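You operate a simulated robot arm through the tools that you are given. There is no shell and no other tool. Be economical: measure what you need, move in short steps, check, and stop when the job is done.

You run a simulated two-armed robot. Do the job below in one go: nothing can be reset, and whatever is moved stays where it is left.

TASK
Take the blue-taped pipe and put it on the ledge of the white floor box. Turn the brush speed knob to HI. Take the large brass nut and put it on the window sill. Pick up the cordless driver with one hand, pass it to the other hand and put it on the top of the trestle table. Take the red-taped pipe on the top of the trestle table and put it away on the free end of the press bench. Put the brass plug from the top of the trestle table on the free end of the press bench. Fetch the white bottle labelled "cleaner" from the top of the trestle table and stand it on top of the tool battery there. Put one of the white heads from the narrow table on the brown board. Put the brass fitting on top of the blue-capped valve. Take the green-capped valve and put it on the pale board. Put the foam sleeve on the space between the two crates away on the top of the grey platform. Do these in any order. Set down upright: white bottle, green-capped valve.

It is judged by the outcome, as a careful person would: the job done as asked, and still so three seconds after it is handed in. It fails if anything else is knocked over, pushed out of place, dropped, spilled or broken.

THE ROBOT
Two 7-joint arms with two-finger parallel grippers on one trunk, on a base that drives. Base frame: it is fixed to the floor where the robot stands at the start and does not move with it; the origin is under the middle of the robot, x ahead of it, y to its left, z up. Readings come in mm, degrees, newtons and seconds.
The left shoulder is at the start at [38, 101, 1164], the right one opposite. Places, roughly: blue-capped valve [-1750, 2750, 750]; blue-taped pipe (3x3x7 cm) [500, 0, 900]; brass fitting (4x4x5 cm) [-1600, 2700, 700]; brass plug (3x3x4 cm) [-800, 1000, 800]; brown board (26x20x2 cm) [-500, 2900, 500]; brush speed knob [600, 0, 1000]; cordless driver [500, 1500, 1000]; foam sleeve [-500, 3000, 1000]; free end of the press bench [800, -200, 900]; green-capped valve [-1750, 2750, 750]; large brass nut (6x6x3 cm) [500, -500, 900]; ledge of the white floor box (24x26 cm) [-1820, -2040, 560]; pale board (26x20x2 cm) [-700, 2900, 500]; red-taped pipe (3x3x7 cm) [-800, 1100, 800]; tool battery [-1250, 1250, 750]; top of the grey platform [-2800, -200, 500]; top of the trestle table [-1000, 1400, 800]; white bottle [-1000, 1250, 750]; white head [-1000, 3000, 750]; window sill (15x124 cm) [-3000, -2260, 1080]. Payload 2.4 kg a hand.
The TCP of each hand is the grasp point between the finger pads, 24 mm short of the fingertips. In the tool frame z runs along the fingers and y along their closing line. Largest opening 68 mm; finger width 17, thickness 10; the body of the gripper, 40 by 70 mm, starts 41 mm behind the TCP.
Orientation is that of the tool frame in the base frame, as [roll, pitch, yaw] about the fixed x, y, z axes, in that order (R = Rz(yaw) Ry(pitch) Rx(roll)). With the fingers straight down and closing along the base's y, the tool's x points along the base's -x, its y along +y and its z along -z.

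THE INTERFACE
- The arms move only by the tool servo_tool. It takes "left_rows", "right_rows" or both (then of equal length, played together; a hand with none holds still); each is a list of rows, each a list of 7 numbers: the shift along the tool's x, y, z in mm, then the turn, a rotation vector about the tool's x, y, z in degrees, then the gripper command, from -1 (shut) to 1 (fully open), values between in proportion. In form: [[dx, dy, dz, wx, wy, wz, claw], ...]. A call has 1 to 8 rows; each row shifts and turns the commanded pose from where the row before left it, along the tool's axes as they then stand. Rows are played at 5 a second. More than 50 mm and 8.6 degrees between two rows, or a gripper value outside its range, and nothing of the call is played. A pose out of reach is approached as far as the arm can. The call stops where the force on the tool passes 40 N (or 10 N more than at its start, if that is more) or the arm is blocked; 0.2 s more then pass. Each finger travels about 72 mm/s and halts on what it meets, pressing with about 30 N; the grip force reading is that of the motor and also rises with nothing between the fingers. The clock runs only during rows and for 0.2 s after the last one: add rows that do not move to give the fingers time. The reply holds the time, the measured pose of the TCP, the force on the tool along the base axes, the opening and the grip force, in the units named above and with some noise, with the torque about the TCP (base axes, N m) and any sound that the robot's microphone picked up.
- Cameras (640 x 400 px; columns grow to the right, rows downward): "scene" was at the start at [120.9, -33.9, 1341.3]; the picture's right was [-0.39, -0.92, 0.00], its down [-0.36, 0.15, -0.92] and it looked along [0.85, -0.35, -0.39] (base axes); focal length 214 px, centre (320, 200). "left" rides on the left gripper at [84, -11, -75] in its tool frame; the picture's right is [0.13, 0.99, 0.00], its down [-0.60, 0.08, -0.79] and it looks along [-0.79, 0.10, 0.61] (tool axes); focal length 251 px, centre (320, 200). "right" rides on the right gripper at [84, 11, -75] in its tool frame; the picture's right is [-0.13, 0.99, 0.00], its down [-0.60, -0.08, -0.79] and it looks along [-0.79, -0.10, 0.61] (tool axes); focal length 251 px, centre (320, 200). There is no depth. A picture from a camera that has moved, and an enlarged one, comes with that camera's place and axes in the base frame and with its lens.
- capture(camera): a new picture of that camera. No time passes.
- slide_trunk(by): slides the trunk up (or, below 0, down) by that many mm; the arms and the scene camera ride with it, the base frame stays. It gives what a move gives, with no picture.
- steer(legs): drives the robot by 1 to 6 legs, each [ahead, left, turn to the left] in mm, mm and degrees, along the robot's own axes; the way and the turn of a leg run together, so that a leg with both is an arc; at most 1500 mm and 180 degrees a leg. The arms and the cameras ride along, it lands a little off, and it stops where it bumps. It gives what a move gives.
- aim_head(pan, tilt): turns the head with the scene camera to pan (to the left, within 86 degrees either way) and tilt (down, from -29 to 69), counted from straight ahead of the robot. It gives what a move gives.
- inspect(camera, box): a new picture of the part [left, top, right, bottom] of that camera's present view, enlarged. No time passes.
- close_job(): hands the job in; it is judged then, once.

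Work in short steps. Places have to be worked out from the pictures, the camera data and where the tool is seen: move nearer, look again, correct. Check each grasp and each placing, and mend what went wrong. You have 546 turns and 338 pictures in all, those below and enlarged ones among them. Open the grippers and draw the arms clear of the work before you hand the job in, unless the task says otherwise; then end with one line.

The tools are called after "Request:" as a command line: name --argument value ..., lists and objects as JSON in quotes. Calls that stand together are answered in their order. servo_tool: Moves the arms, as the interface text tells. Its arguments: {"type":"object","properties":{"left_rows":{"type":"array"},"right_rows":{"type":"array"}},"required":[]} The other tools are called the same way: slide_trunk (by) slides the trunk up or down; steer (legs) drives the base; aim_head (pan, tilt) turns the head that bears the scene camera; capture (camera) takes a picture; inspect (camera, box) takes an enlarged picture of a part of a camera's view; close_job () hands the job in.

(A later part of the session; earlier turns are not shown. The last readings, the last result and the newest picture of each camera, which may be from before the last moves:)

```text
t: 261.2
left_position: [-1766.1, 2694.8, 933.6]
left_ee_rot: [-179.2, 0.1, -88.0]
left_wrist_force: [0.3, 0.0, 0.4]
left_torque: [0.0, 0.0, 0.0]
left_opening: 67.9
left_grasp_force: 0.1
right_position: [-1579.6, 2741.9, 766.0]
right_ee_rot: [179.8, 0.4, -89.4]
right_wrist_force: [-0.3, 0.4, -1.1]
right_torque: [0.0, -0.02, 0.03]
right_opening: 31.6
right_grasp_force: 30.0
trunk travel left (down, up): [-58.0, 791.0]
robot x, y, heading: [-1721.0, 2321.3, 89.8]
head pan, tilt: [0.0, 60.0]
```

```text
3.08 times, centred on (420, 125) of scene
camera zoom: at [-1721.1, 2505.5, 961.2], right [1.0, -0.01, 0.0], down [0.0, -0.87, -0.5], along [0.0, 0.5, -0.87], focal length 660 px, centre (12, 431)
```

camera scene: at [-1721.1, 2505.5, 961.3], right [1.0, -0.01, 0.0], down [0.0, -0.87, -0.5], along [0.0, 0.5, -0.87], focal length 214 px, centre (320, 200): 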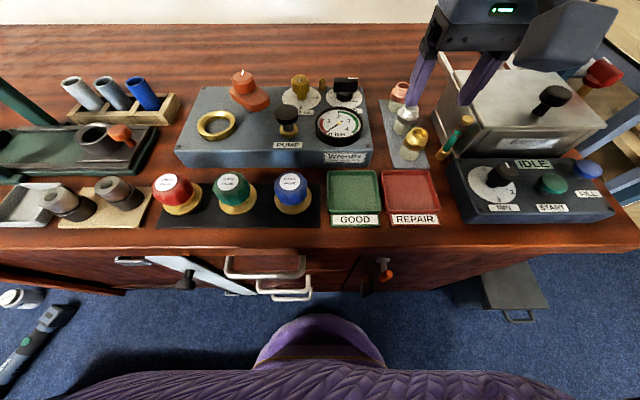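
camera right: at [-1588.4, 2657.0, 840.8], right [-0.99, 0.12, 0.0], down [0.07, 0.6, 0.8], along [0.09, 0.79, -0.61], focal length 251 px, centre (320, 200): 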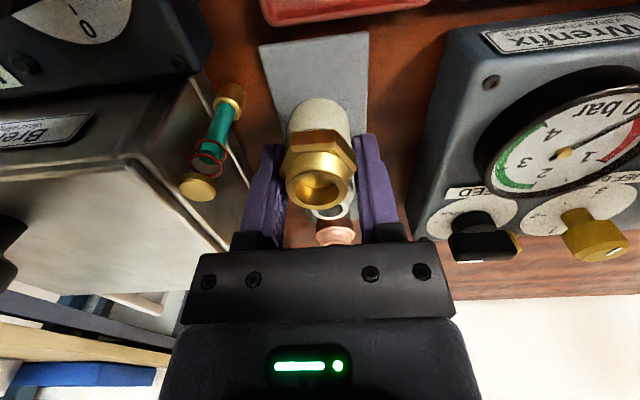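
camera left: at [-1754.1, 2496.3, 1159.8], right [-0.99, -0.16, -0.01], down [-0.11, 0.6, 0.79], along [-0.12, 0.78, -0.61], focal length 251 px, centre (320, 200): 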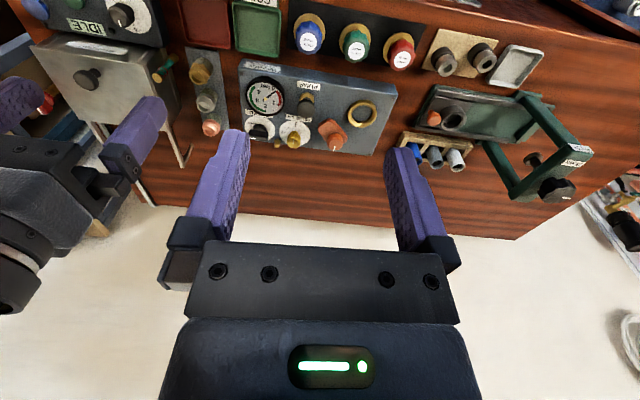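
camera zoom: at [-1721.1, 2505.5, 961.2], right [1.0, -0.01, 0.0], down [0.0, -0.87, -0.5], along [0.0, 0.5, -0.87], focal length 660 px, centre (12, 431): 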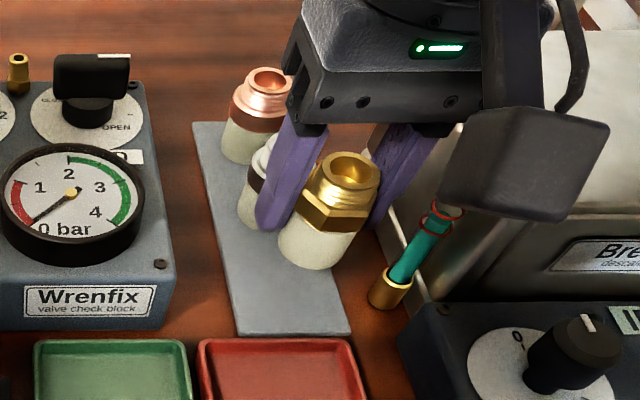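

The whole fitting came along, held well. I move the left hand out of the way and carry the fitting above the blue cap.

Request:
servo_tool --left_rows '[[0, 40, -20, 0, 0, 0, 1], [0, 40, -20, 0, 0, 0, 1], [20, 40, -20, 0, 0, 0, 1], [20, 30, 0, 0, 0, 0, 1], [0, 0, 0, 0, 0, 0, 1], [0, 0, 0, 0, 0, 0, 1], [0, 0, 0, 0, 0, 0, 1], [0, 0, 0, 0, 0, 0, 1]]' --right_rows '[[0, 0, -30, 0, 0, 0, -1], [0, 0, -30, 0, 0, 0, -1], [0, 0, -30, 0, 0, 0, -1], [18, 35, 0, 0, 0, 0, -1], [18, 36, 0, 0, 0, 0, -1], [18, 36, 0, 0, 0, 0, -1], [18, 36, 0, 0, 0, 0, -1], [18, 36, 0, 0, 0, 0, -1]]'

Request:
capture --camera "scene"

Request:
capture --camera "right"

```text
t: 263.1
left_position: [-1897.6, 2664.4, 951.4]
left_ee_rot: [-179.1, 0.1, -87.8]
left_wrist_force: [-0.7, -1.5, 0.0]
left_torque: [0.03, 0.01, 0.0]
left_opening: 68.0
left_grasp_force: 0.0
left hand out of reach, approached as far as the arm can: row 3, 4
right_position: [-1760.1, 2650.4, 854.5]
right_ee_rot: [179.8, 0.4, -89.4]
right_wrist_force: [-0.1, 0.2, -1.6]
right_torque: [0.02, -0.01, 0.0]
right_opening: 31.5
right_grasp_force: 29.8
trunk travel left (down, up): [-58.0, 791.0]
robot x, y, heading: [-1719.6, 2318.8, 89.8]
head pan, tilt: [0.0, 60.0]
```

```text
187 pictures are left
camera scene: at [-1721.1, 2505.5, 961.3], right [1.0, 0.0, 0.0], down [0.0, -0.87, -0.5], along [0.0, 0.5, -0.87], focal length 214 px, centre (320, 200)
```

scene: 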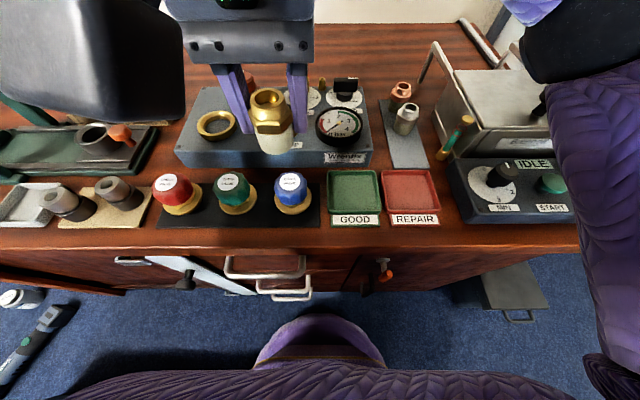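

```text
186 pictures are left
camera right: at [-1767.6, 2565.2, 928.9], right [-0.99, 0.12, 0.0], down [0.07, 0.6, 0.8], along [0.09, 0.79, -0.61], focal length 251 px, centre (320, 200)
```

right: 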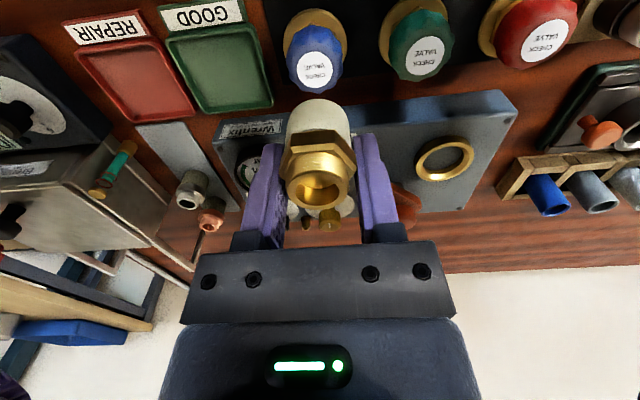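

I zoom both views to fix the blue cap's top precisely.

Request:
inspect --camera "scene" --box '[240, 80, 340, 230]'

Request:
inspect --camera "right" --box '[260, 0, 380, 110]'

```text
2.67 times, centred on (290, 155) of scene
camera zoom: at [-1721.1, 2505.5, 961.3], right [1.0, 0.0, 0.0], down [0.0, -0.87, -0.5], along [0.0, 0.5, -0.87], focal length 572 px, centre (400, 320)
```

zoom: 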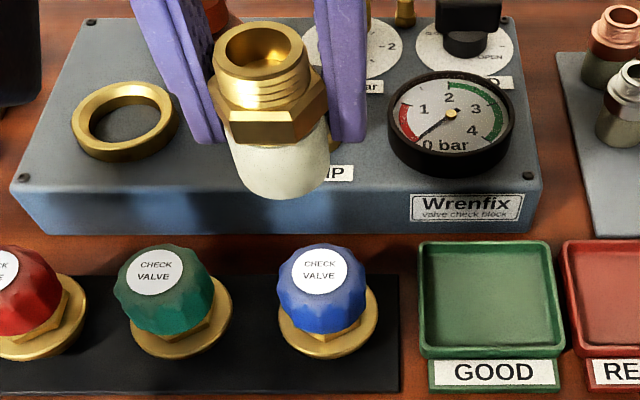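

```text
3.64 times, centred on (320, 55) of right
camera zoom: at [-1767.6, 2565.2, 928.9], right [-0.99, 0.12, 0.0], down [0.07, 0.6, 0.8], along [0.09, 0.79, -0.61], focal length 914 px, centre (320, 727)
```

zoom: 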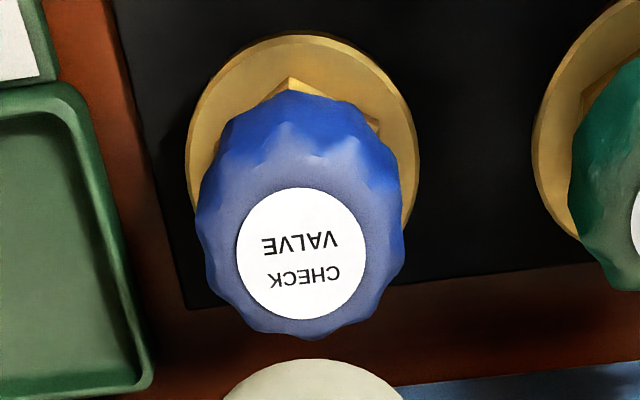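

Best estimate for the cap's top: [-1755.5,2646,757]. I align and lower the fitting to about 10 mm above it, then look.

Request:
servo_tool --right_rows '[[4, -4.5, 15, 0, 0, 0, -1], [0, 0, 15, 0, 0, 0, -1], [0, 0, 5, 0, 0, 0, -1], [0, 0, 0, 0, 0, 0, -1]]'

Request:
inspect --camera "scene" --box '[220, 80, 360, 230]'

Request:
inspect --camera "right" --box '[240, 0, 400, 200]'

Request:
inspect --camera "left" --box '[0, 0, 320, 200]'

```text
t: 264.1
left_position: [-1897.3, 2665.4, 950.7]
left_ee_rot: [-179.1, 0.2, -87.9]
left_wrist_force: [-0.6, 0.8, 0.5]
left_torque: [-0.01, 0.03, 0.0]
left_opening: 67.8
left_grasp_force: 0.0
right_position: [-1754.2, 2647.2, 820.4]
right_ee_rot: [179.7, 0.4, -89.4]
right_wrist_force: [-0.2, -0.6, -2.0]
right_torque: [0.0, 0.02, 0.01]
right_opening: 31.4
right_grasp_force: 29.7
trunk travel left (down, up): [-58.0, 791.0]
robot x, y, heading: [-1721.7, 2319.2, 89.8]
head pan, tilt: [0.0, 60.0]
```

```text
2.67 times, centred on (290, 155) of scene
camera zoom: at [-1721.2, 2505.5, 961.3], right [1.0, 0.0, 0.0], down [0.0, -0.87, -0.5], along [0.0, 0.5, -0.87], focal length 572 px, centre (400, 320)
```

zoom: 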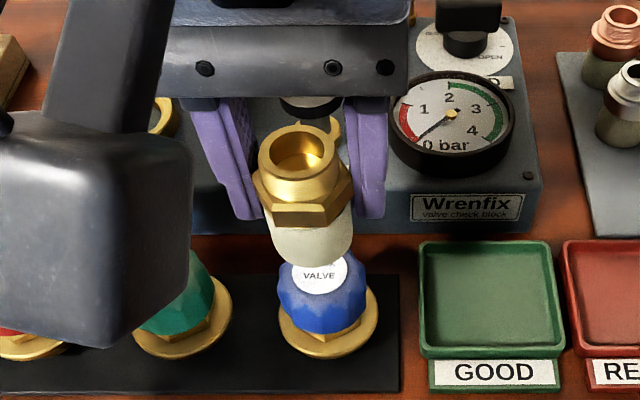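

```text
2.00 times, centred on (320, 100) of right
camera zoom: at [-1762.4, 2562.3, 895.3], right [-0.99, 0.12, 0.0], down [0.07, 0.6, 0.8], along [0.09, 0.79, -0.61], focal length 503 px, centre (320, 400)
```

zoom: 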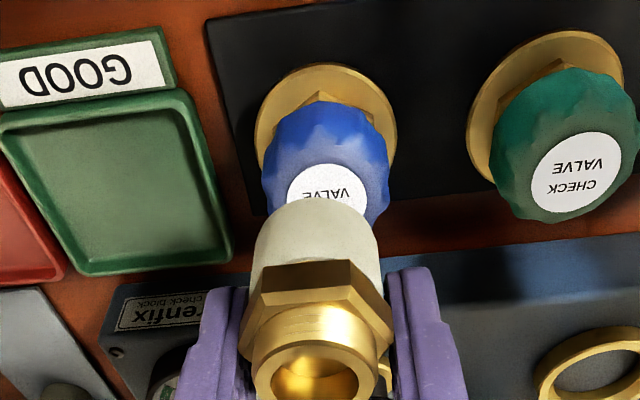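

```text
2.00 times, centred on (160, 100) of left
camera zoom: at [-1884.6, 2582.2, 1026.5], right [-0.99, -0.16, -0.02], down [-0.11, 0.6, 0.79], along [-0.12, 0.78, -0.61], focal length 503 px, centre (640, 400)
```

zoom: 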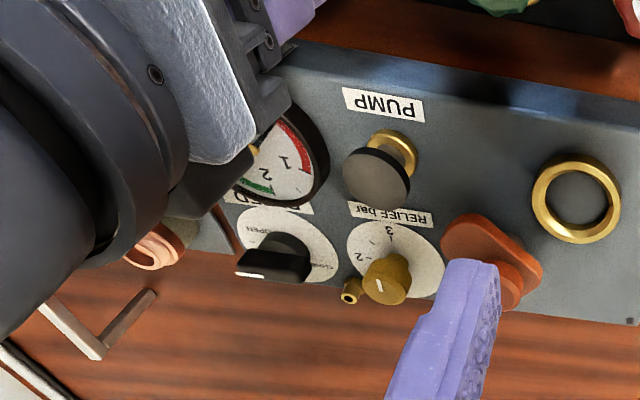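

The fitting is above the cap and aligned within a few millimetres. I shift 2 mm toward me and lower in small steps until contact.

Request:
servo_tool --right_rows '[[2, 0, 4, 0, 0, 0, -1], [0, 0, 3, 0, 0, 0, -1], [0, 0, 2, 0, 0, 0, -1], [0, 0, 2, 0, 0, 0, -1], [0, 0, 2, 0, 0, 0, -1], [0, 0, 2, 0, 0, 0, -1], [0, 0, 2, 0, 0, 0, -1], [0, 0, 2, 0, 0, 0, -1]]'

Request:
inspect --camera "scene" --box '[220, 80, 360, 230]'

Request:
inspect --camera "right" --box '[240, 0, 400, 200]'

```text
t: 265.9
left_position: [-1897.3, 2665.5, 951.1]
left_ee_rot: [-179.2, 0.2, -88.0]
left_wrist_force: [0.4, -0.3, 0.0]
left_torque: [0.0, 0.01, 0.02]
left_opening: 68.1
left_grasp_force: 0.2
right_position: [-1754.0, 2645.9, 800.0]
right_ee_rot: [179.9, 0.3, -89.4]
right_wrist_force: [1.2, -0.8, -0.5]
right_torque: [0.02, -0.02, 0.03]
right_opening: 31.4
right_grasp_force: 30.5
trunk travel left (down, up): [-58.0, 791.0]
robot x, y, heading: [-1722.7, 2322.9, 89.9]
head pan, tilt: [0.0, 60.0]
```

```text
2.67 times, centred on (290, 155) of scene
camera zoom: at [-1721.2, 2505.5, 961.3], right [1.0, 0.0, 0.0], down [0.0, -0.87, -0.5], along [0.0, 0.5, -0.87], focal length 572 px, centre (400, 320)
```

zoom: 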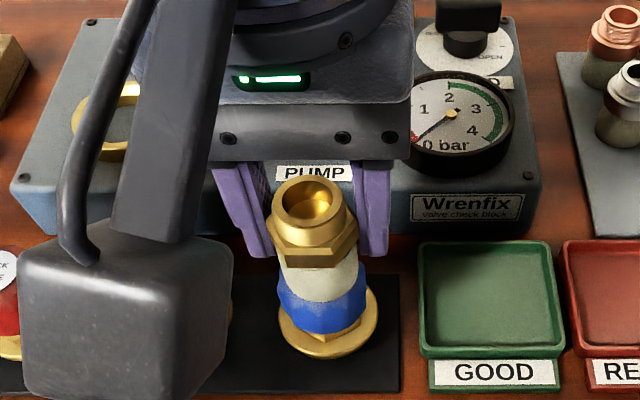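

```text
2.00 times, centred on (320, 100) of right
camera zoom: at [-1761.7, 2560.0, 875.2], right [-0.99, 0.12, 0.0], down [0.07, 0.6, 0.8], along [0.09, 0.79, -0.61], focal length 503 px, centre (320, 400)
```

zoom: 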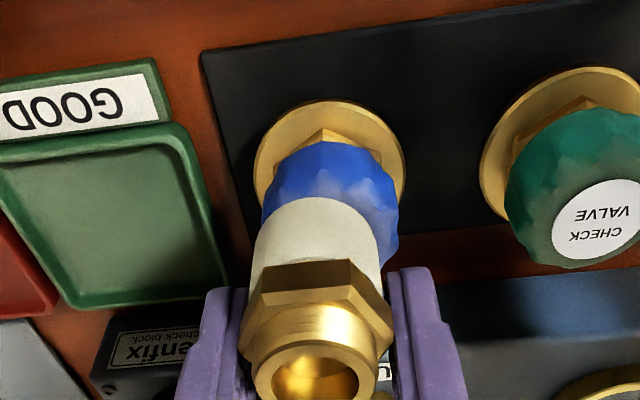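

No contact yet; alignment looks good. I keep lowering in 2 mm steps.

Request:
servo_tool --right_rows '[[0, 1, 2, 0, 0, 0, -1], [0, 0, 2, 0, 0, 0, -1], [0, 0, 2, 0, 0, 0, -1], [0, 0, 2, 0, 0, 0, -1], [0, 0, 2, 0, 0, 0, -1], [0, 0, 2, 0, 0, 0, -1], [0, 0, 2, 0, 0, 0, -1], [0, 0, 2, 0, 0, 0, -1]]'

```text
t: 267.6
left_position: [-1897.4, 2664.6, 952.2]
left_ee_rot: [-179.1, 0.2, -88.0]
left_wrist_force: [0.1, -0.3, -0.6]
left_torque: [0.01, 0.0, 0.0]
left_opening: 68.0
left_grasp_force: 0.1
right_position: [-1754.1, 2645.0, 786.4]
right_ee_rot: [179.8, 0.4, -89.3]
right_wrist_force: [0.4, 2.6, 12.5]
right_torque: [-0.01, -0.05, 0.01]
right_opening: 31.4
right_grasp_force: 30.1
trunk travel left (down, up): [-58.0, 791.0]
robot x, y, heading: [-1721.6, 2316.1, 89.7]
head pan, tilt: [0.0, 60.0]
```

Contact (12 N, no torque). I look at how it sits before releasing.

Request:
inspect --camera "scene" --box '[220, 80, 360, 230]'

Request:
inspect --camera "right" --box '[240, 0, 400, 200]'

```text
2.67 times, centred on (290, 155) of scene
camera zoom: at [-1721.1, 2505.0, 961.6], right [1.0, -0.01, 0.0], down [0.0, -0.87, -0.5], along [0.0, 0.5, -0.87], focal length 572 px, centre (400, 320)
```

zoom: 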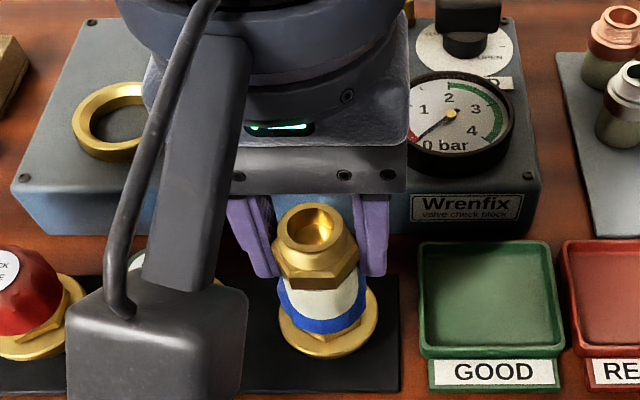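

```text
2.00 times, centred on (320, 100) of right
camera zoom: at [-1762.4, 2559.8, 860.9], right [-0.99, 0.12, 0.0], down [0.08, 0.6, 0.8], along [0.09, 0.79, -0.6], focal length 503 px, centre (320, 400)
```

zoom: 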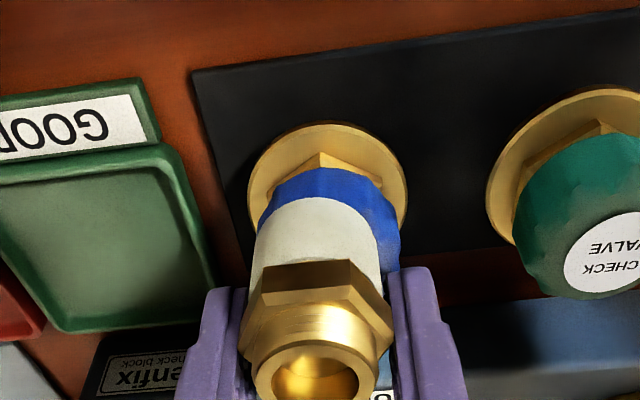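

It rests fairly well, but both views hint the cap is about 4 mm further left and 5 mm further back. I lift 4 mm, correct and set down again.

Request:
servo_tool --right_rows '[[0, 0, -5, 0, 0, 0, -1], [-4, 3, 0, 0, 0, 0, -1], [0, 0, 2, 0, 0, 0, -1], [0, 0, 1.5, 0, 0, 0, -1], [0, 0, 1, 0, 0, 0, -1], [0, 0, 0.5, 0, 0, 0, -1]]'

Request:
inspect --camera "right" --box '[240, 0, 400, 200]'

Request:
inspect --camera "scene" --box '[220, 80, 360, 230]'

```text
t: 269.1
left_position: [-1897.3, 2665.6, 952.1]
left_ee_rot: [-179.1, 0.2, -88.0]
left_wrist_force: [-0.7, 0.0, -0.4]
left_torque: [-0.04, -0.03, 0.01]
left_opening: 68.0
left_grasp_force: 0.0
right_position: [-1757.7, 2648.8, 786.3]
right_ee_rot: [179.8, 0.4, -89.4]
right_wrist_force: [0.0, 2.8, 14.3]
right_torque: [0.04, -0.05, -0.01]
right_opening: 31.1
right_grasp_force: 30.2
trunk travel left (down, up): [-58.0, 791.0]
robot x, y, heading: [-1726.2, 2323.0, 89.5]
head pan, tilt: [0.0, 60.0]
```

```text
2.00 times, centred on (320, 100) of right
camera zoom: at [-1765.8, 2563.4, 860.8], right [-0.99, 0.12, 0.0], down [0.08, 0.6, 0.8], along [0.09, 0.79, -0.6], focal length 503 px, centre (320, 400)
```

zoom: 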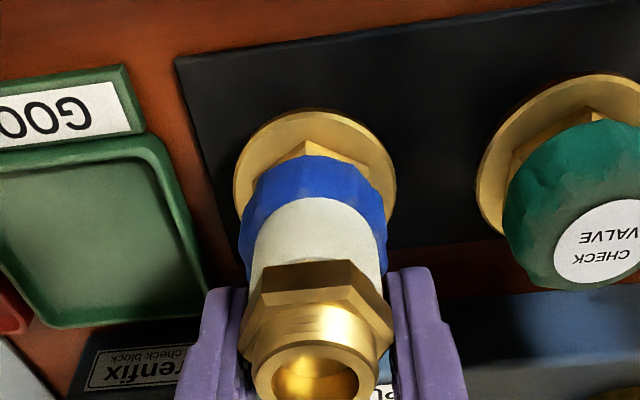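

```text
2.67 times, centred on (290, 155) of scene
camera zoom: at [-1721.2, 2505.1, 961.6], right [1.0, -0.01, 0.0], down [0.0, -0.87, -0.5], along [0.0, 0.5, -0.87], focal length 572 px, centre (400, 320)
```

zoom: 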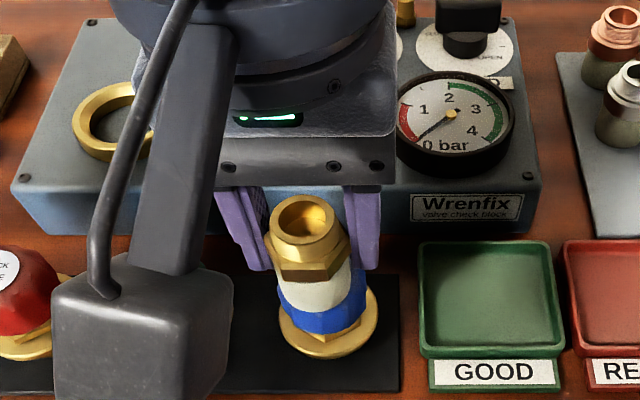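

In depth it is now centred; laterally I nudge 2 mm back to the right, set down and release.

Request:
servo_tool --right_rows '[[0, 0, -4, 0, 0, 0, -1], [0, -2, 0, 0, 0, 0, -1], [0, 0, 2, 0, 0, 0, -1], [0, 0, 1.5, 0, 0, 0, -1], [0, 0, 0, 0, 0, 0, -0.6], [0, 0, 0, 0, 0, 0, -0.2], [0, 0, 0, 0, 0, 0, 0.1], [0, 0, 0, 0, 0, 0, 0.47]]'

Request:
inspect --camera "scene" --box '[220, 80, 360, 230]'

Request:
inspect --camera "right" --box '[220, 0, 420, 220]'

```text
t: 270.9
left_position: [-1898.4, 2666.0, 951.2]
left_ee_rot: [-179.2, 0.1, -87.8]
left_wrist_force: [0.3, -0.9, 0.5]
left_torque: [0.0, 0.01, 0.0]
left_opening: 68.2
left_grasp_force: 0.1
right_position: [-1756.1, 2648.1, 785.9]
right_ee_rot: [179.7, 0.3, -89.4]
right_wrist_force: [0.1, -0.5, 0.9]
right_torque: [-0.01, 0.0, 0.0]
right_opening: 50.0
right_grasp_force: 0.1
trunk travel left (down, up): [-58.0, 791.0]
robot x, y, heading: [-1720.8, 2316.5, 89.8]
head pan, tilt: [0.0, 60.0]
```

```text
2.67 times, centred on (290, 155) of scene
camera zoom: at [-1721.2, 2505.4, 961.2], right [1.0, 0.0, 0.0], down [0.0, -0.87, -0.5], along [0.0, 0.5, -0.87], focal length 572 px, centre (400, 320)
```

zoom: 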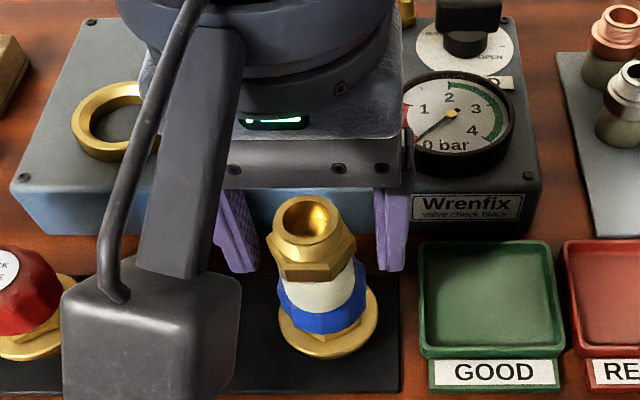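

```text
1.82 times, centred on (320, 110) of right
camera zoom: at [-1764.3, 2563.2, 860.2], right [-0.99, 0.12, 0.0], down [0.07, 0.6, 0.8], along [0.09, 0.79, -0.61], focal length 457 px, centre (320, 364)
```

zoom: 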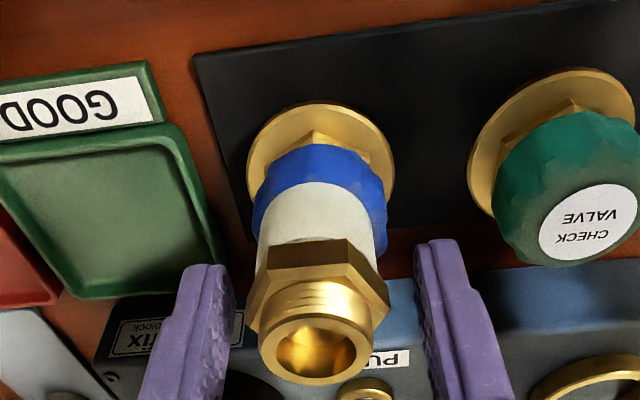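

The fitting stands on the blue cap. I withdraw the right hand straight up and away, then bring the left hand over the green valve.

Request:
servo_tool --right_rows '[[0, 0, -15, 0, 0, 0, 0.47], [0, 0, -30, 0, 0, 0, 0.47], [0, 0, -40, 0, 0, 0, 0.47], [0, 0, -40, 0, 0, 0, 0.6], [0, -40, 0, 0, 0, 0, 1], [0, -40, 0, 0, 0, 0, 1], [0, -40, 0, 0, 0, 0, 1], [0, -20, 0, 0, 0, 0, 1]]'

Request:
servo_tool --left_rows '[[15, -35, 20, 0, 0, 0, 0.7], [0, -35, 30, 0, 0, 0, 0.7], [0, 0, 40, 0, 0, 0, 0.7], [0, 0, 0, 0, 0, 0, 0.7]]'

Request:
capture --camera "left"

Request:
capture --camera "scene"

```text
t: 272.6
left_position: [-1897.6, 2664.8, 952.3]
left_ee_rot: [-179.1, 0.2, -87.9]
left_wrist_force: [-0.1, 0.0, -0.3]
left_torque: [0.0, -0.01, -0.02]
left_opening: 68.1
left_grasp_force: 0.2
right_position: [-1614.2, 2650.1, 910.2]
right_ee_rot: [179.8, 0.2, -89.3]
right_wrist_force: [0.2, 0.5, -0.1]
right_torque: [0.05, 0.0, 0.01]
right_opening: 67.8
right_grasp_force: 0.1
trunk travel left (down, up): [-58.0, 791.0]
robot x, y, heading: [-1720.1, 2321.9, 89.7]
head pan, tilt: [0.0, 60.0]
```

```text
t: 273.6
left_position: [-1824.3, 2651.2, 858.0]
left_ee_rot: [-179.1, 0.1, -87.9]
left_wrist_force: [-0.5, -0.1, 0.4]
left_torque: [-0.02, -0.01, -0.02]
left_opening: 58.0
left_grasp_force: 0.1
right_position: [-1615.0, 2649.7, 910.1]
right_ee_rot: [179.8, 0.3, -89.5]
right_wrist_force: [0.2, 0.3, -0.4]
right_torque: [0.05, 0.0, 0.0]
right_opening: 68.0
right_grasp_force: 0.1
trunk travel left (down, up): [-58.0, 791.0]
robot x, y, heading: [-1724.2, 2319.3, 89.7]
head pan, tilt: [0.0, 60.0]
```

```text
172 pictures are left
camera left: at [-1811.1, 2568.7, 933.6], right [-0.99, -0.17, -0.02], down [-0.11, 0.6, 0.79], along [-0.12, 0.78, -0.61], focal length 251 px, centre (320, 200)
```

left: 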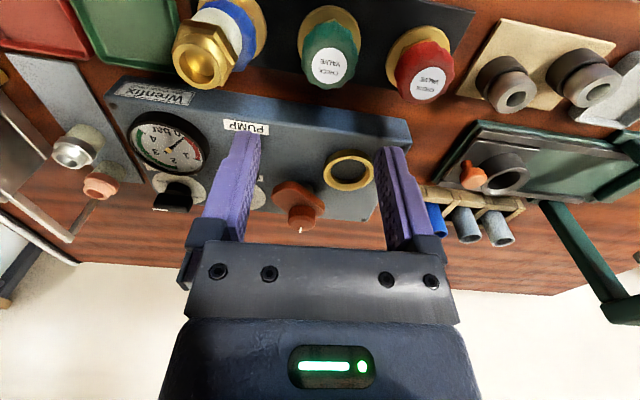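

```text
171 pictures are left
camera scene: at [-1721.2, 2505.5, 961.3], right [1.0, 0.0, 0.0], down [0.0, -0.87, -0.5], along [0.0, 0.5, -0.87], focal length 214 px, centre (320, 200)
```

scene: 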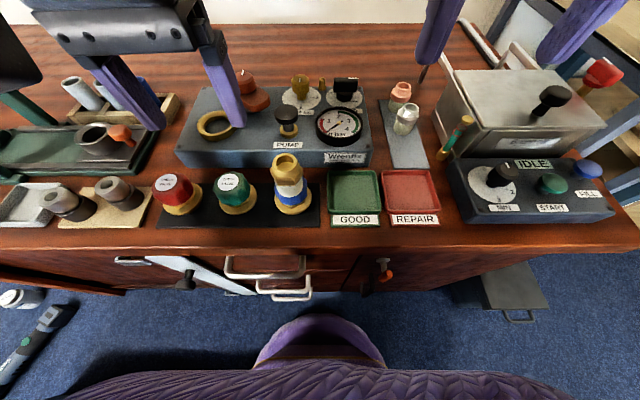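

Green cap is at about [-1828,2652,740]. I align and lower to z≈775 to check.

Request:
servo_tool --left_rows '[[0, 4, 30, 0, 0, 0, 0.7], [0, 0, 30, 0, 0, 0, 0.7], [0, 0, 22, 0, 0, 0, 0.7], [0, 0, 0, 0, 0, 0, 0.7]]'

Request:
capture --camera "left"

Request:
inspect --camera "scene" --box '[140, 80, 340, 230]'

```text
t: 274.6
left_position: [-1827.0, 2650.0, 779.2]
left_ee_rot: [-179.1, 0.1, -88.0]
left_wrist_force: [-0.5, -0.6, 0.2]
left_torque: [-0.01, 0.01, 0.04]
left_opening: 57.6
left_grasp_force: 0.1
right_position: [-1614.4, 2650.1, 909.8]
right_ee_rot: [179.8, 0.3, -89.4]
right_wrist_force: [-0.3, 0.9, -0.2]
right_torque: [-0.01, -0.03, 0.01]
right_opening: 68.1
right_grasp_force: 0.1
trunk travel left (down, up): [-58.0, 791.0]
robot x, y, heading: [-1722.9, 2318.6, 89.6]
head pan, tilt: [0.0, 60.0]
```

```text
170 pictures are left
camera left: at [-1814.0, 2567.7, 854.2], right [-0.99, -0.16, -0.02], down [-0.11, 0.6, 0.79], along [-0.12, 0.78, -0.61], focal length 251 px, centre (320, 200)
```

left: 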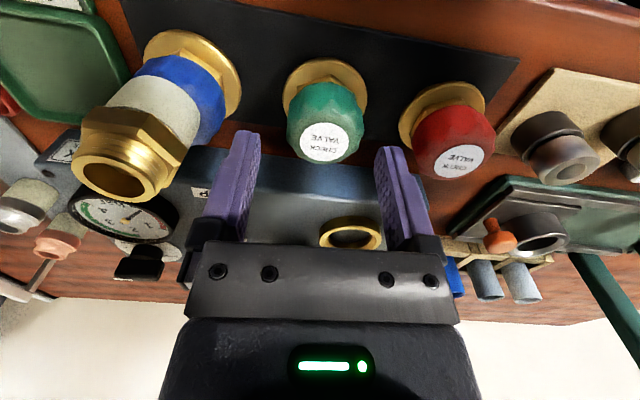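

```text
2.67 times, centred on (240, 155) of scene
camera zoom: at [-1721.1, 2505.4, 961.3], right [1.0, 0.0, 0.0], down [0.0, -0.87, -0.5], along [0.0, 0.5, -0.87], focal length 572 px, centre (533, 320)
```

zoom: 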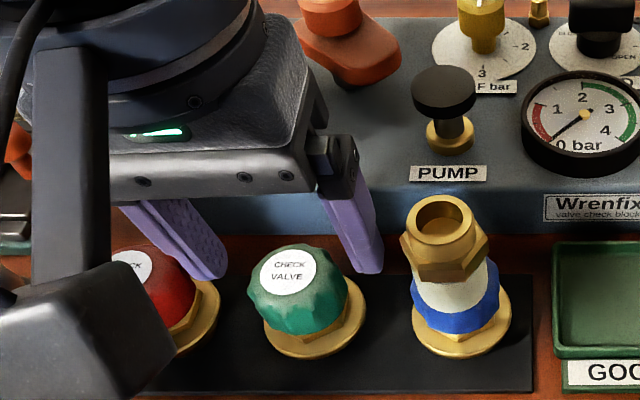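

The green cap is centred within a few mm. I shift 2 mm, descend to z≈742 and close.

Request:
servo_tool --left_rows '[[0, 2, 15, 0, 0, 0, 0.7], [0, 0, 12, 0, 0, 0, 0.7], [0, 0, 10, 0, 0, 0, 0.7], [0, 0, 0, 0, 0, 0, 0.7], [0, 0, 0, 0, 0, 0, 0], [0, 0, 0, 0, 0, 0, -1], [0, 0, 0, 0, 0, 0, -1]]'

Request:
capture --camera "left"

```text
t: 276.2
left_position: [-1827.7, 2652.0, 741.2]
left_ee_rot: [-179.1, 0.1, -88.0]
left_wrist_force: [-0.1, -0.2, -0.5]
left_torque: [0.01, -0.01, 0.02]
left_opening: 48.1
left_grasp_force: 30.1
right_position: [-1615.1, 2650.3, 909.8]
right_ee_rot: [179.8, 0.3, -89.4]
right_wrist_force: [0.1, 0.0, 0.2]
right_torque: [0.01, 0.03, 0.0]
right_opening: 67.8
right_grasp_force: 0.0
trunk travel left (down, up): [-58.0, 791.0]
robot x, y, heading: [-1723.0, 2322.5, 89.6]
head pan, tilt: [0.0, 60.0]
```

```text
168 pictures are left
camera left: at [-1815.1, 2569.5, 816.9], right [-0.99, -0.16, -0.02], down [-0.11, 0.6, 0.79], along [-0.12, 0.78, -0.61], focal length 251 px, centre (320, 200)
```

left: 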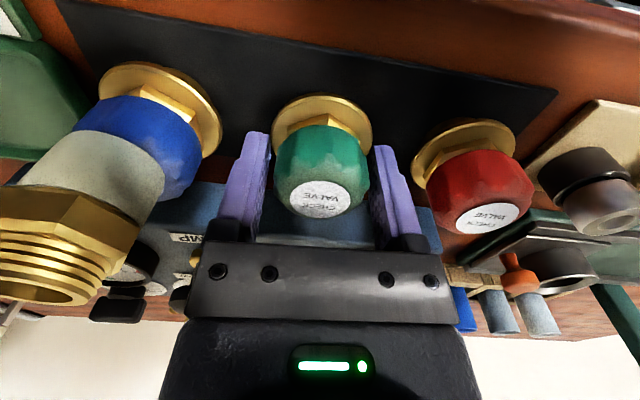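

Gripped at 48 mm. I lift slowly and check.

Request:
servo_tool --left_rows '[[0, 0, -4, 0, 0, 0, -1], [0, 0, -8, 0, 0, 0, -1], [0, 0, -12, 0, 0, 0, -1], [0, 0, -12, 0, 0, 0, -1], [0, 0, 0, 0, 0, 0, -1]]'

Request:
capture --camera "left"

Request:
capture --camera "scene"

```text
t: 277.4
left_position: [-1828.9, 2654.3, 778.3]
left_ee_rot: [-179.2, 0.1, -88.1]
left_wrist_force: [0.1, -0.1, -0.9]
left_torque: [0.03, 0.01, 0.0]
left_opening: 47.9
left_grasp_force: 29.9
right_position: [-1615.3, 2649.2, 909.5]
right_ee_rot: [179.8, 0.3, -89.4]
right_wrist_force: [0.3, -0.3, 0.1]
right_torque: [-0.02, 0.03, -0.02]
right_opening: 67.8
right_grasp_force: 0.0
trunk travel left (down, up): [-58.0, 791.0]
robot x, y, heading: [-1725.0, 2320.3, 89.7]
head pan, tilt: [0.0, 60.0]
```

```text
167 pictures are left
camera left: at [-1816.3, 2570.9, 852.9], right [-0.99, -0.16, -0.02], down [-0.11, 0.6, 0.79], along [-0.12, 0.78, -0.61], focal length 251 px, centre (320, 200)
```

left: 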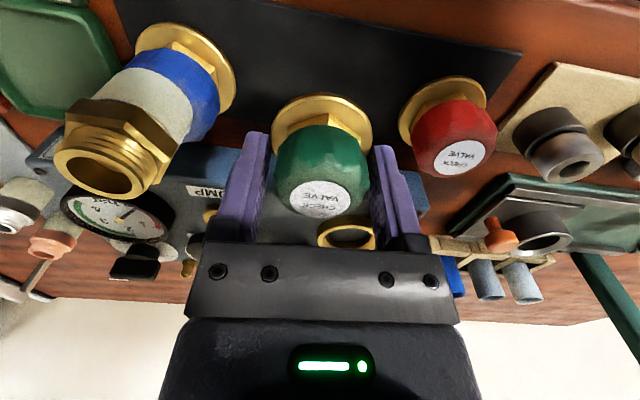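

```text
166 pictures are left
camera scene: at [-1721.1, 2505.5, 961.2], right [1.0, 0.0, 0.0], down [0.0, -0.87, -0.5], along [0.0, 0.5, -0.87], focal length 214 px, centre (320, 200)
```

scene: 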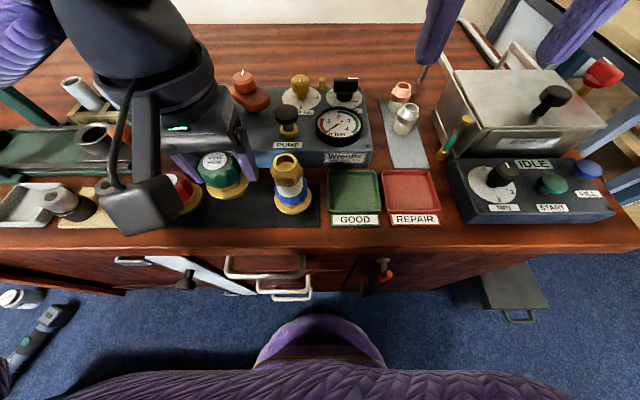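

The green valve is in the left hand. I raise the trunk, back off and move right toward the narrow table with the white heads.

Request:
slide_trunk --by 150

Request:
steer --legs '[[-250, 0, 0], [0, -640, 0]]'

Request:
aim_head --pan 0 --tilt 40

Request:
capture --camera "scene"

```text
t: 279.2
left_position: [-1828.8, 2653.6, 927.2]
left_ee_rot: [-179.2, 0.0, -88.1]
left_wrist_force: [-0.1, -0.7, -1.1]
left_torque: [0.0, 0.01, -0.04]
left_opening: 48.0
left_grasp_force: 30.1
right_position: [-1615.3, 2651.2, 1060.9]
right_ee_rot: [179.8, 0.3, -89.4]
right_wrist_force: [-0.4, -1.2, 0.1]
right_torque: [-0.03, -0.01, -0.02]
right_opening: 68.0
right_grasp_force: 0.0
trunk travel left (down, up): [-208.0, 641.0]
robot x, y, heading: [-1720.6, 2318.9, 89.9]
head pan, tilt: [0.0, 60.0]
```

```text
t: 284.2
left_position: [-1190.9, 2397.8, 927.7]
left_ee_rot: [-179.2, 0.1, -88.2]
left_wrist_force: [0.2, 0.7, -1.5]
left_torque: [0.03, 0.0, -0.01]
left_opening: 47.9
left_grasp_force: 30.2
right_position: [-976.3, 2394.7, 1060.1]
right_ee_rot: [179.8, 0.3, -89.5]
right_wrist_force: [-0.9, -0.6, -0.7]
right_torque: [0.03, 0.0, 0.0]
right_opening: 68.0
right_grasp_force: 0.1
trunk travel left (down, up): [-208.0, 641.0]
robot x, y, heading: [-1084.7, 2064.6, 89.8]
head pan, tilt: [0.0, 60.0]
```

```text
t: 285.0
left_position: [-1191.3, 2397.8, 927.6]
left_ee_rot: [-179.2, 0.1, -88.2]
left_wrist_force: [-0.2, 0.5, -1.5]
left_torque: [0.0, 0.01, 0.02]
left_opening: 48.2
left_grasp_force: 30.3
right_position: [-977.1, 2394.8, 1060.2]
right_ee_rot: [179.8, 0.4, -89.6]
right_wrist_force: [-0.2, 0.0, -0.7]
right_torque: [-0.01, -0.01, 0.0]
right_opening: 67.9
right_grasp_force: 0.0
trunk travel left (down, up): [-208.0, 641.0]
robot x, y, heading: [-1083.5, 2063.3, 89.9]
head pan, tilt: [0.0, 40.0]
```

```text
165 pictures are left
camera scene: at [-1083.9, 2221.8, 1142.6], right [1.0, -0.01, 0.0], down [-0.01, -0.64, -0.77], along [0.01, 0.77, -0.64], focal length 214 px, centre (320, 200)
```

scene: 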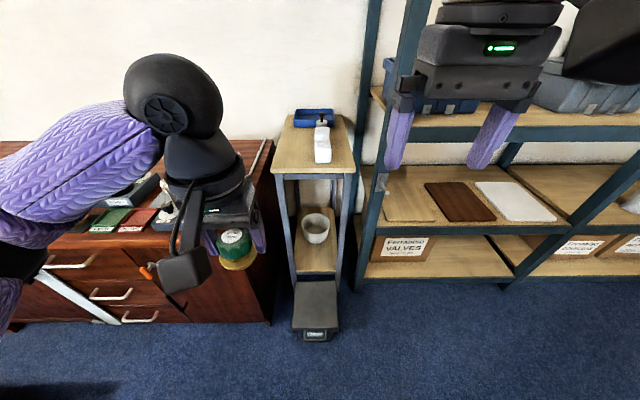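

The shelf shows three boards: a wood-coloured one, a brown one and a white one. I zoom on them and on the narrow table.

Request:
inspect --camera "scene" --box '[360, 100, 600, 280]'

Request:
inspect --camera "scene" --box '[260, 90, 370, 200]'

```text
2.22 times, centred on (480, 190) of scene
camera zoom: at [-1083.9, 2221.8, 1142.6], right [1.0, -0.01, 0.0], down [-0.01, -0.64, -0.77], along [0.01, 0.77, -0.64], focal length 477 px, centre (-36, 222)
```

zoom: 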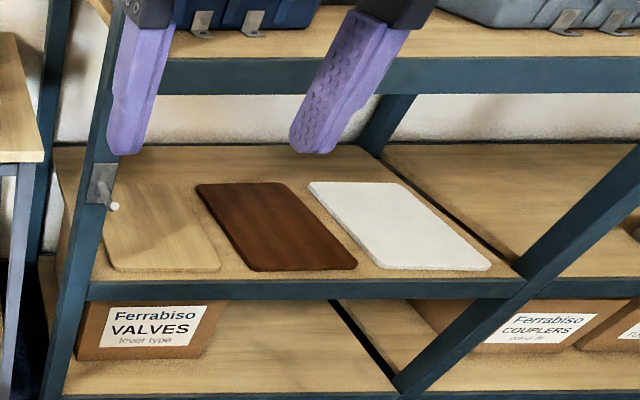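

```text
3.64 times, centred on (315, 145) of scene
camera zoom: at [-1083.9, 2221.8, 1142.6], right [1.0, -0.01, 0.0], down [-0.01, -0.64, -0.77], along [0.01, 0.77, -0.64], focal length 780 px, centre (338, 400)
```

zoom: 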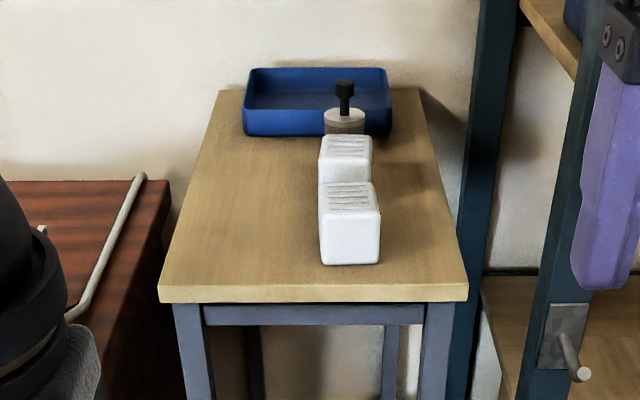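

I take the right wrist camera's view for a second sight of the heads and the narrow table.

Request:
capture --camera "right"

Request:
capture --camera "left"

```text
162 pictures are left
camera right: at [-985.5, 2309.4, 1134.8], right [-0.99, 0.12, 0.0], down [0.08, 0.6, 0.8], along [0.09, 0.79, -0.61], focal length 251 px, centre (320, 200)
```

right: 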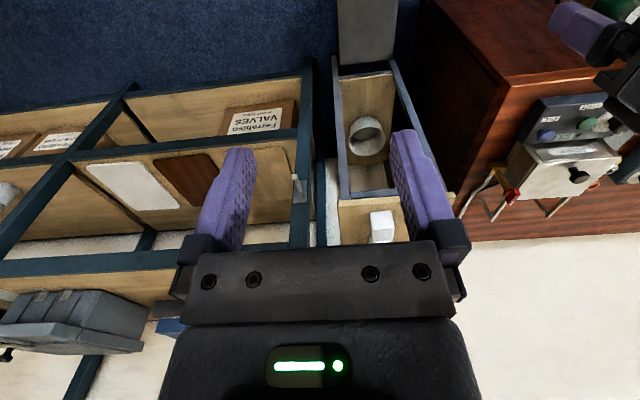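

```text
161 pictures are left
camera left: at [-1178.3, 2315.2, 1003.1], right [-0.99, -0.16, -0.01], down [-0.11, 0.6, 0.79], along [-0.12, 0.78, -0.61], focal length 251 px, centre (320, 200)
```

left: 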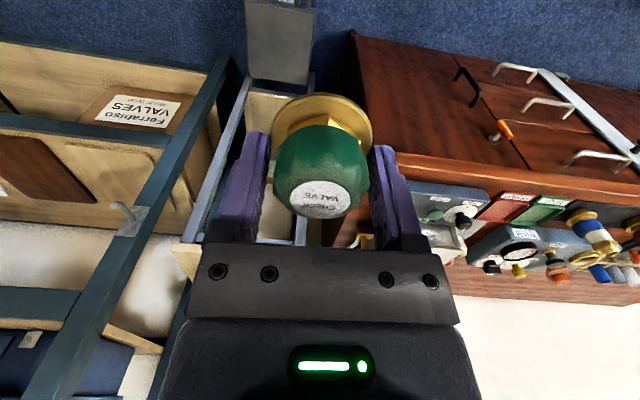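

The heads look to be near [-1066,2805], but a black box on the floor blocks the direct approach; the shelf first. I drive right 480 mm in front of the boards.

Request:
steer --legs '[[0, -490, 0], [180, 0, 0]]'

Request:
capture --camera "scene"

Request:
capture --camera "left"

```text
t: 289.0
left_position: [-704.7, 2572.8, 928.3]
left_ee_rot: [-179.2, 0.2, -88.4]
left_wrist_force: [-0.1, 0.2, -1.5]
left_torque: [-0.01, -0.01, 0.0]
left_opening: 48.1
left_grasp_force: 29.7
right_position: [-492.6, 2567.6, 1061.0]
right_ee_rot: [179.8, 0.3, -89.8]
right_wrist_force: [0.0, 0.1, 0.1]
right_torque: [0.05, -0.02, 0.01]
right_opening: 67.9
right_grasp_force: 0.1
trunk travel left (down, up): [-208.0, 641.0]
robot x, y, heading: [-603.9, 2239.6, 89.2]
head pan, tilt: [0.0, 40.0]
```

```text
160 pictures are left
camera scene: at [-599.5, 2395.7, 1142.6], right [1.0, -0.01, 0.0], down [-0.01, -0.64, -0.77], along [0.01, 0.77, -0.64], focal length 214 px, centre (320, 200)
```

scene: 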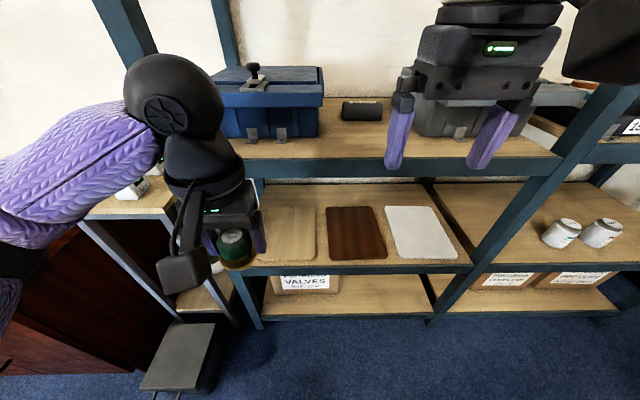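

```text
159 pictures are left
camera left: at [-693.5, 2489.4, 1003.1], right [-0.99, -0.16, -0.01], down [-0.11, 0.6, 0.79], along [-0.12, 0.78, -0.61], focal length 251 px, centre (320, 200)
```

left: 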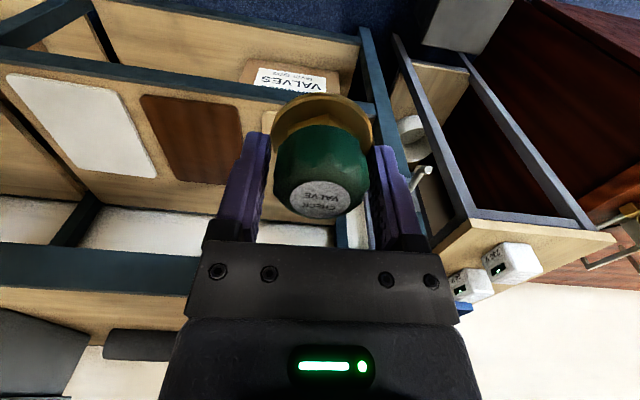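

The pale board is centred at x≈-700 with its front edge near y≈2835; the upper shelf's beam is at about z 860–910. I retract the right hand a little, lower the trunk, and look again.

Request:
servo_tool --right_rows '[[28, 0, 0, 0, 0, 0, 1], [28, 0, 0, 0, 0, 0, 1], [0, 0, 0, 0, 0, 0, 1]]'

Request:
slide_trunk --by -200

Request:
servo_tool --left_rows '[[0, 0, 40, 0, 0, 0, -1], [0, 0, 40, 0, 0, 0, -1], [0, 0, 0, 0, 0, 0, -1]]'

Request:
capture --camera "scene"

Request:
capture --camera "left"

```text
t: 289.8
left_position: [-705.7, 2572.3, 928.5]
left_ee_rot: [-179.2, 0.1, -88.4]
left_wrist_force: [0.5, 0.3, -1.8]
left_torque: [0.04, 0.01, 0.01]
left_opening: 47.7
left_grasp_force: 30.1
right_position: [-491.5, 2512.4, 1060.0]
right_ee_rot: [179.8, 0.3, -89.9]
right_wrist_force: [0.1, 0.6, -0.7]
right_torque: [0.01, 0.01, 0.0]
right_opening: 68.1
right_grasp_force: 0.1
trunk travel left (down, up): [-208.0, 641.0]
robot x, y, heading: [-602.4, 2238.1, 89.5]
head pan, tilt: [0.0, 40.0]
```

```text
t: 291.9
left_position: [-705.4, 2572.8, 727.5]
left_ee_rot: [-179.1, 0.2, -88.4]
left_wrist_force: [0.2, 0.3, -1.4]
left_torque: [0.03, -0.02, 0.0]
left_opening: 47.9
left_grasp_force: 30.3
right_position: [-490.7, 2512.5, 859.8]
right_ee_rot: [179.8, 0.3, -89.7]
right_wrist_force: [0.6, 0.3, 0.1]
right_torque: [0.02, -0.03, -0.02]
right_opening: 68.1
right_grasp_force: 0.1
trunk travel left (down, up): [-8.0, 841.0]
robot x, y, heading: [-604.9, 2240.7, 89.1]
head pan, tilt: [0.0, 40.0]
```

```text
t: 292.8
left_position: [-702.3, 2573.3, 648.7]
left_ee_rot: [-179.1, 0.1, -88.4]
left_wrist_force: [-0.1, -0.7, -1.4]
left_torque: [0.04, 0.03, 0.0]
left_opening: 47.7
left_grasp_force: 30.2
right_position: [-491.2, 2511.7, 859.0]
right_ee_rot: [179.8, 0.3, -89.8]
right_wrist_force: [-0.2, 0.3, -0.8]
right_torque: [0.01, 0.02, 0.01]
right_opening: 68.1
right_grasp_force: 0.0
trunk travel left (down, up): [-8.0, 841.0]
robot x, y, heading: [-603.4, 2239.1, 89.0]
head pan, tilt: [0.0, 40.0]
```

```text
158 pictures are left
camera scene: at [-598.7, 2461.2, 935.5], right [1.0, -0.01, 0.0], down [-0.01, -0.64, -0.77], along [0.01, 0.77, -0.64], focal length 214 px, centre (320, 200)
```

scene: 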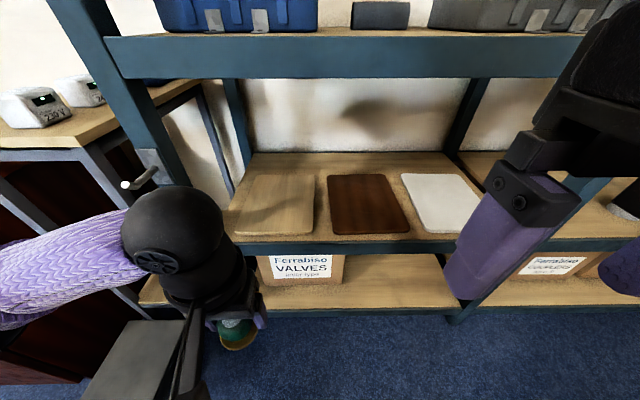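

```text
157 pictures are left
camera left: at [-691.0, 2489.5, 724.5], right [-0.99, -0.16, -0.02], down [-0.11, 0.6, 0.79], along [-0.12, 0.79, -0.61], focal length 251 px, centre (320, 200)
```

left: 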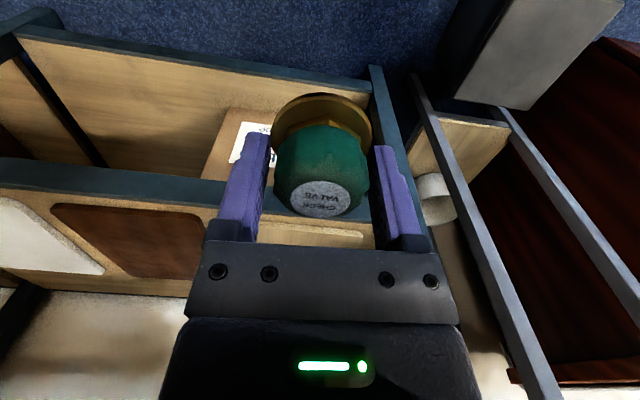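

Now well measured: board tops z≈523, pale board x -813..-611, y 2823..3090; upper beam bottom z≈875. I lower the left hand to z≈603, pull the right back a bit and drive in 245 mm.

Request:
servo_tool --left_rows '[[0, 0, 25, 0, 0, 0, -1], [0, 6, 20, 0, 0, 0, -1], [0, 0, 0, 0, 0, 0, -1]]' --right_rows '[[15, -15, 0, 0, 0, 0, 1], [15, -15, 0, 0, 0, 0, 1], [0, 0, 0, 0, 0, 0, 1]]'

Request:
steer --legs '[[245, 0, 0.8]]'

Request:
capture --camera "scene"

Request:
capture --camera "left"

```text
t: 293.6
left_position: [-710.7, 2572.3, 603.4]
left_ee_rot: [-179.2, 0.2, -88.4]
left_wrist_force: [0.0, 0.0, -1.4]
left_torque: [0.03, 0.0, -0.02]
left_opening: 47.7
left_grasp_force: 29.2
right_position: [-460.6, 2482.1, 858.0]
right_ee_rot: [179.9, 0.4, -89.8]
right_wrist_force: [0.1, 0.1, -0.1]
right_torque: [0.0, -0.03, 0.0]
right_opening: 68.2
right_grasp_force: 0.0
trunk travel left (down, up): [-8.0, 841.0]
robot x, y, heading: [-602.5, 2239.8, 89.2]
head pan, tilt: [0.0, 40.0]
```

```text
t: 295.2
left_position: [-713.9, 2723.7, 593.1]
left_ee_rot: [-179.8, -2.8, -86.5]
left_wrist_force: [0.7, 0.7, -2.1]
left_torque: [0.0, 0.0, -0.01]
left_opening: 47.9
left_grasp_force: 30.2
right_position: [-463.7, 2661.6, 857.9]
right_ee_rot: [179.6, 0.2, -86.2]
right_wrist_force: [-0.3, -0.5, 0.5]
right_torque: [0.05, 0.0, -0.03]
right_opening: 68.1
right_grasp_force: 0.0
trunk travel left (down, up): [-8.0, 841.0]
robot x, y, heading: [-591.7, 2412.1, 93.0]
head pan, tilt: [0.0, 40.0]
stopped in leg 1: the robot was blocked; the commanded pose is now the measured one
```

```text
156 pictures are left
camera scene: at [-597.4, 2625.0, 938.0], right [1.0, 0.05, 0.0], down [0.03, -0.64, -0.77], along [-0.04, 0.77, -0.64], focal length 214 px, centre (320, 200)
```

scene: 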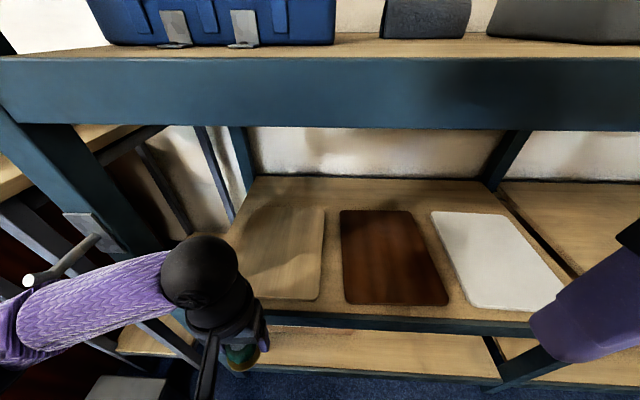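

```text
155 pictures are left
camera left: at [-699.2, 2645.1, 672.8], right [-0.98, -0.19, 0.0], down [-0.12, 0.63, 0.76], along [-0.15, 0.75, -0.65], focal length 251 px, centre (320, 200)
```

left: 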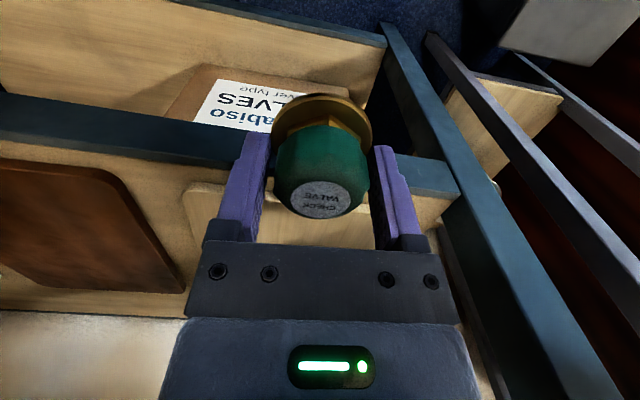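

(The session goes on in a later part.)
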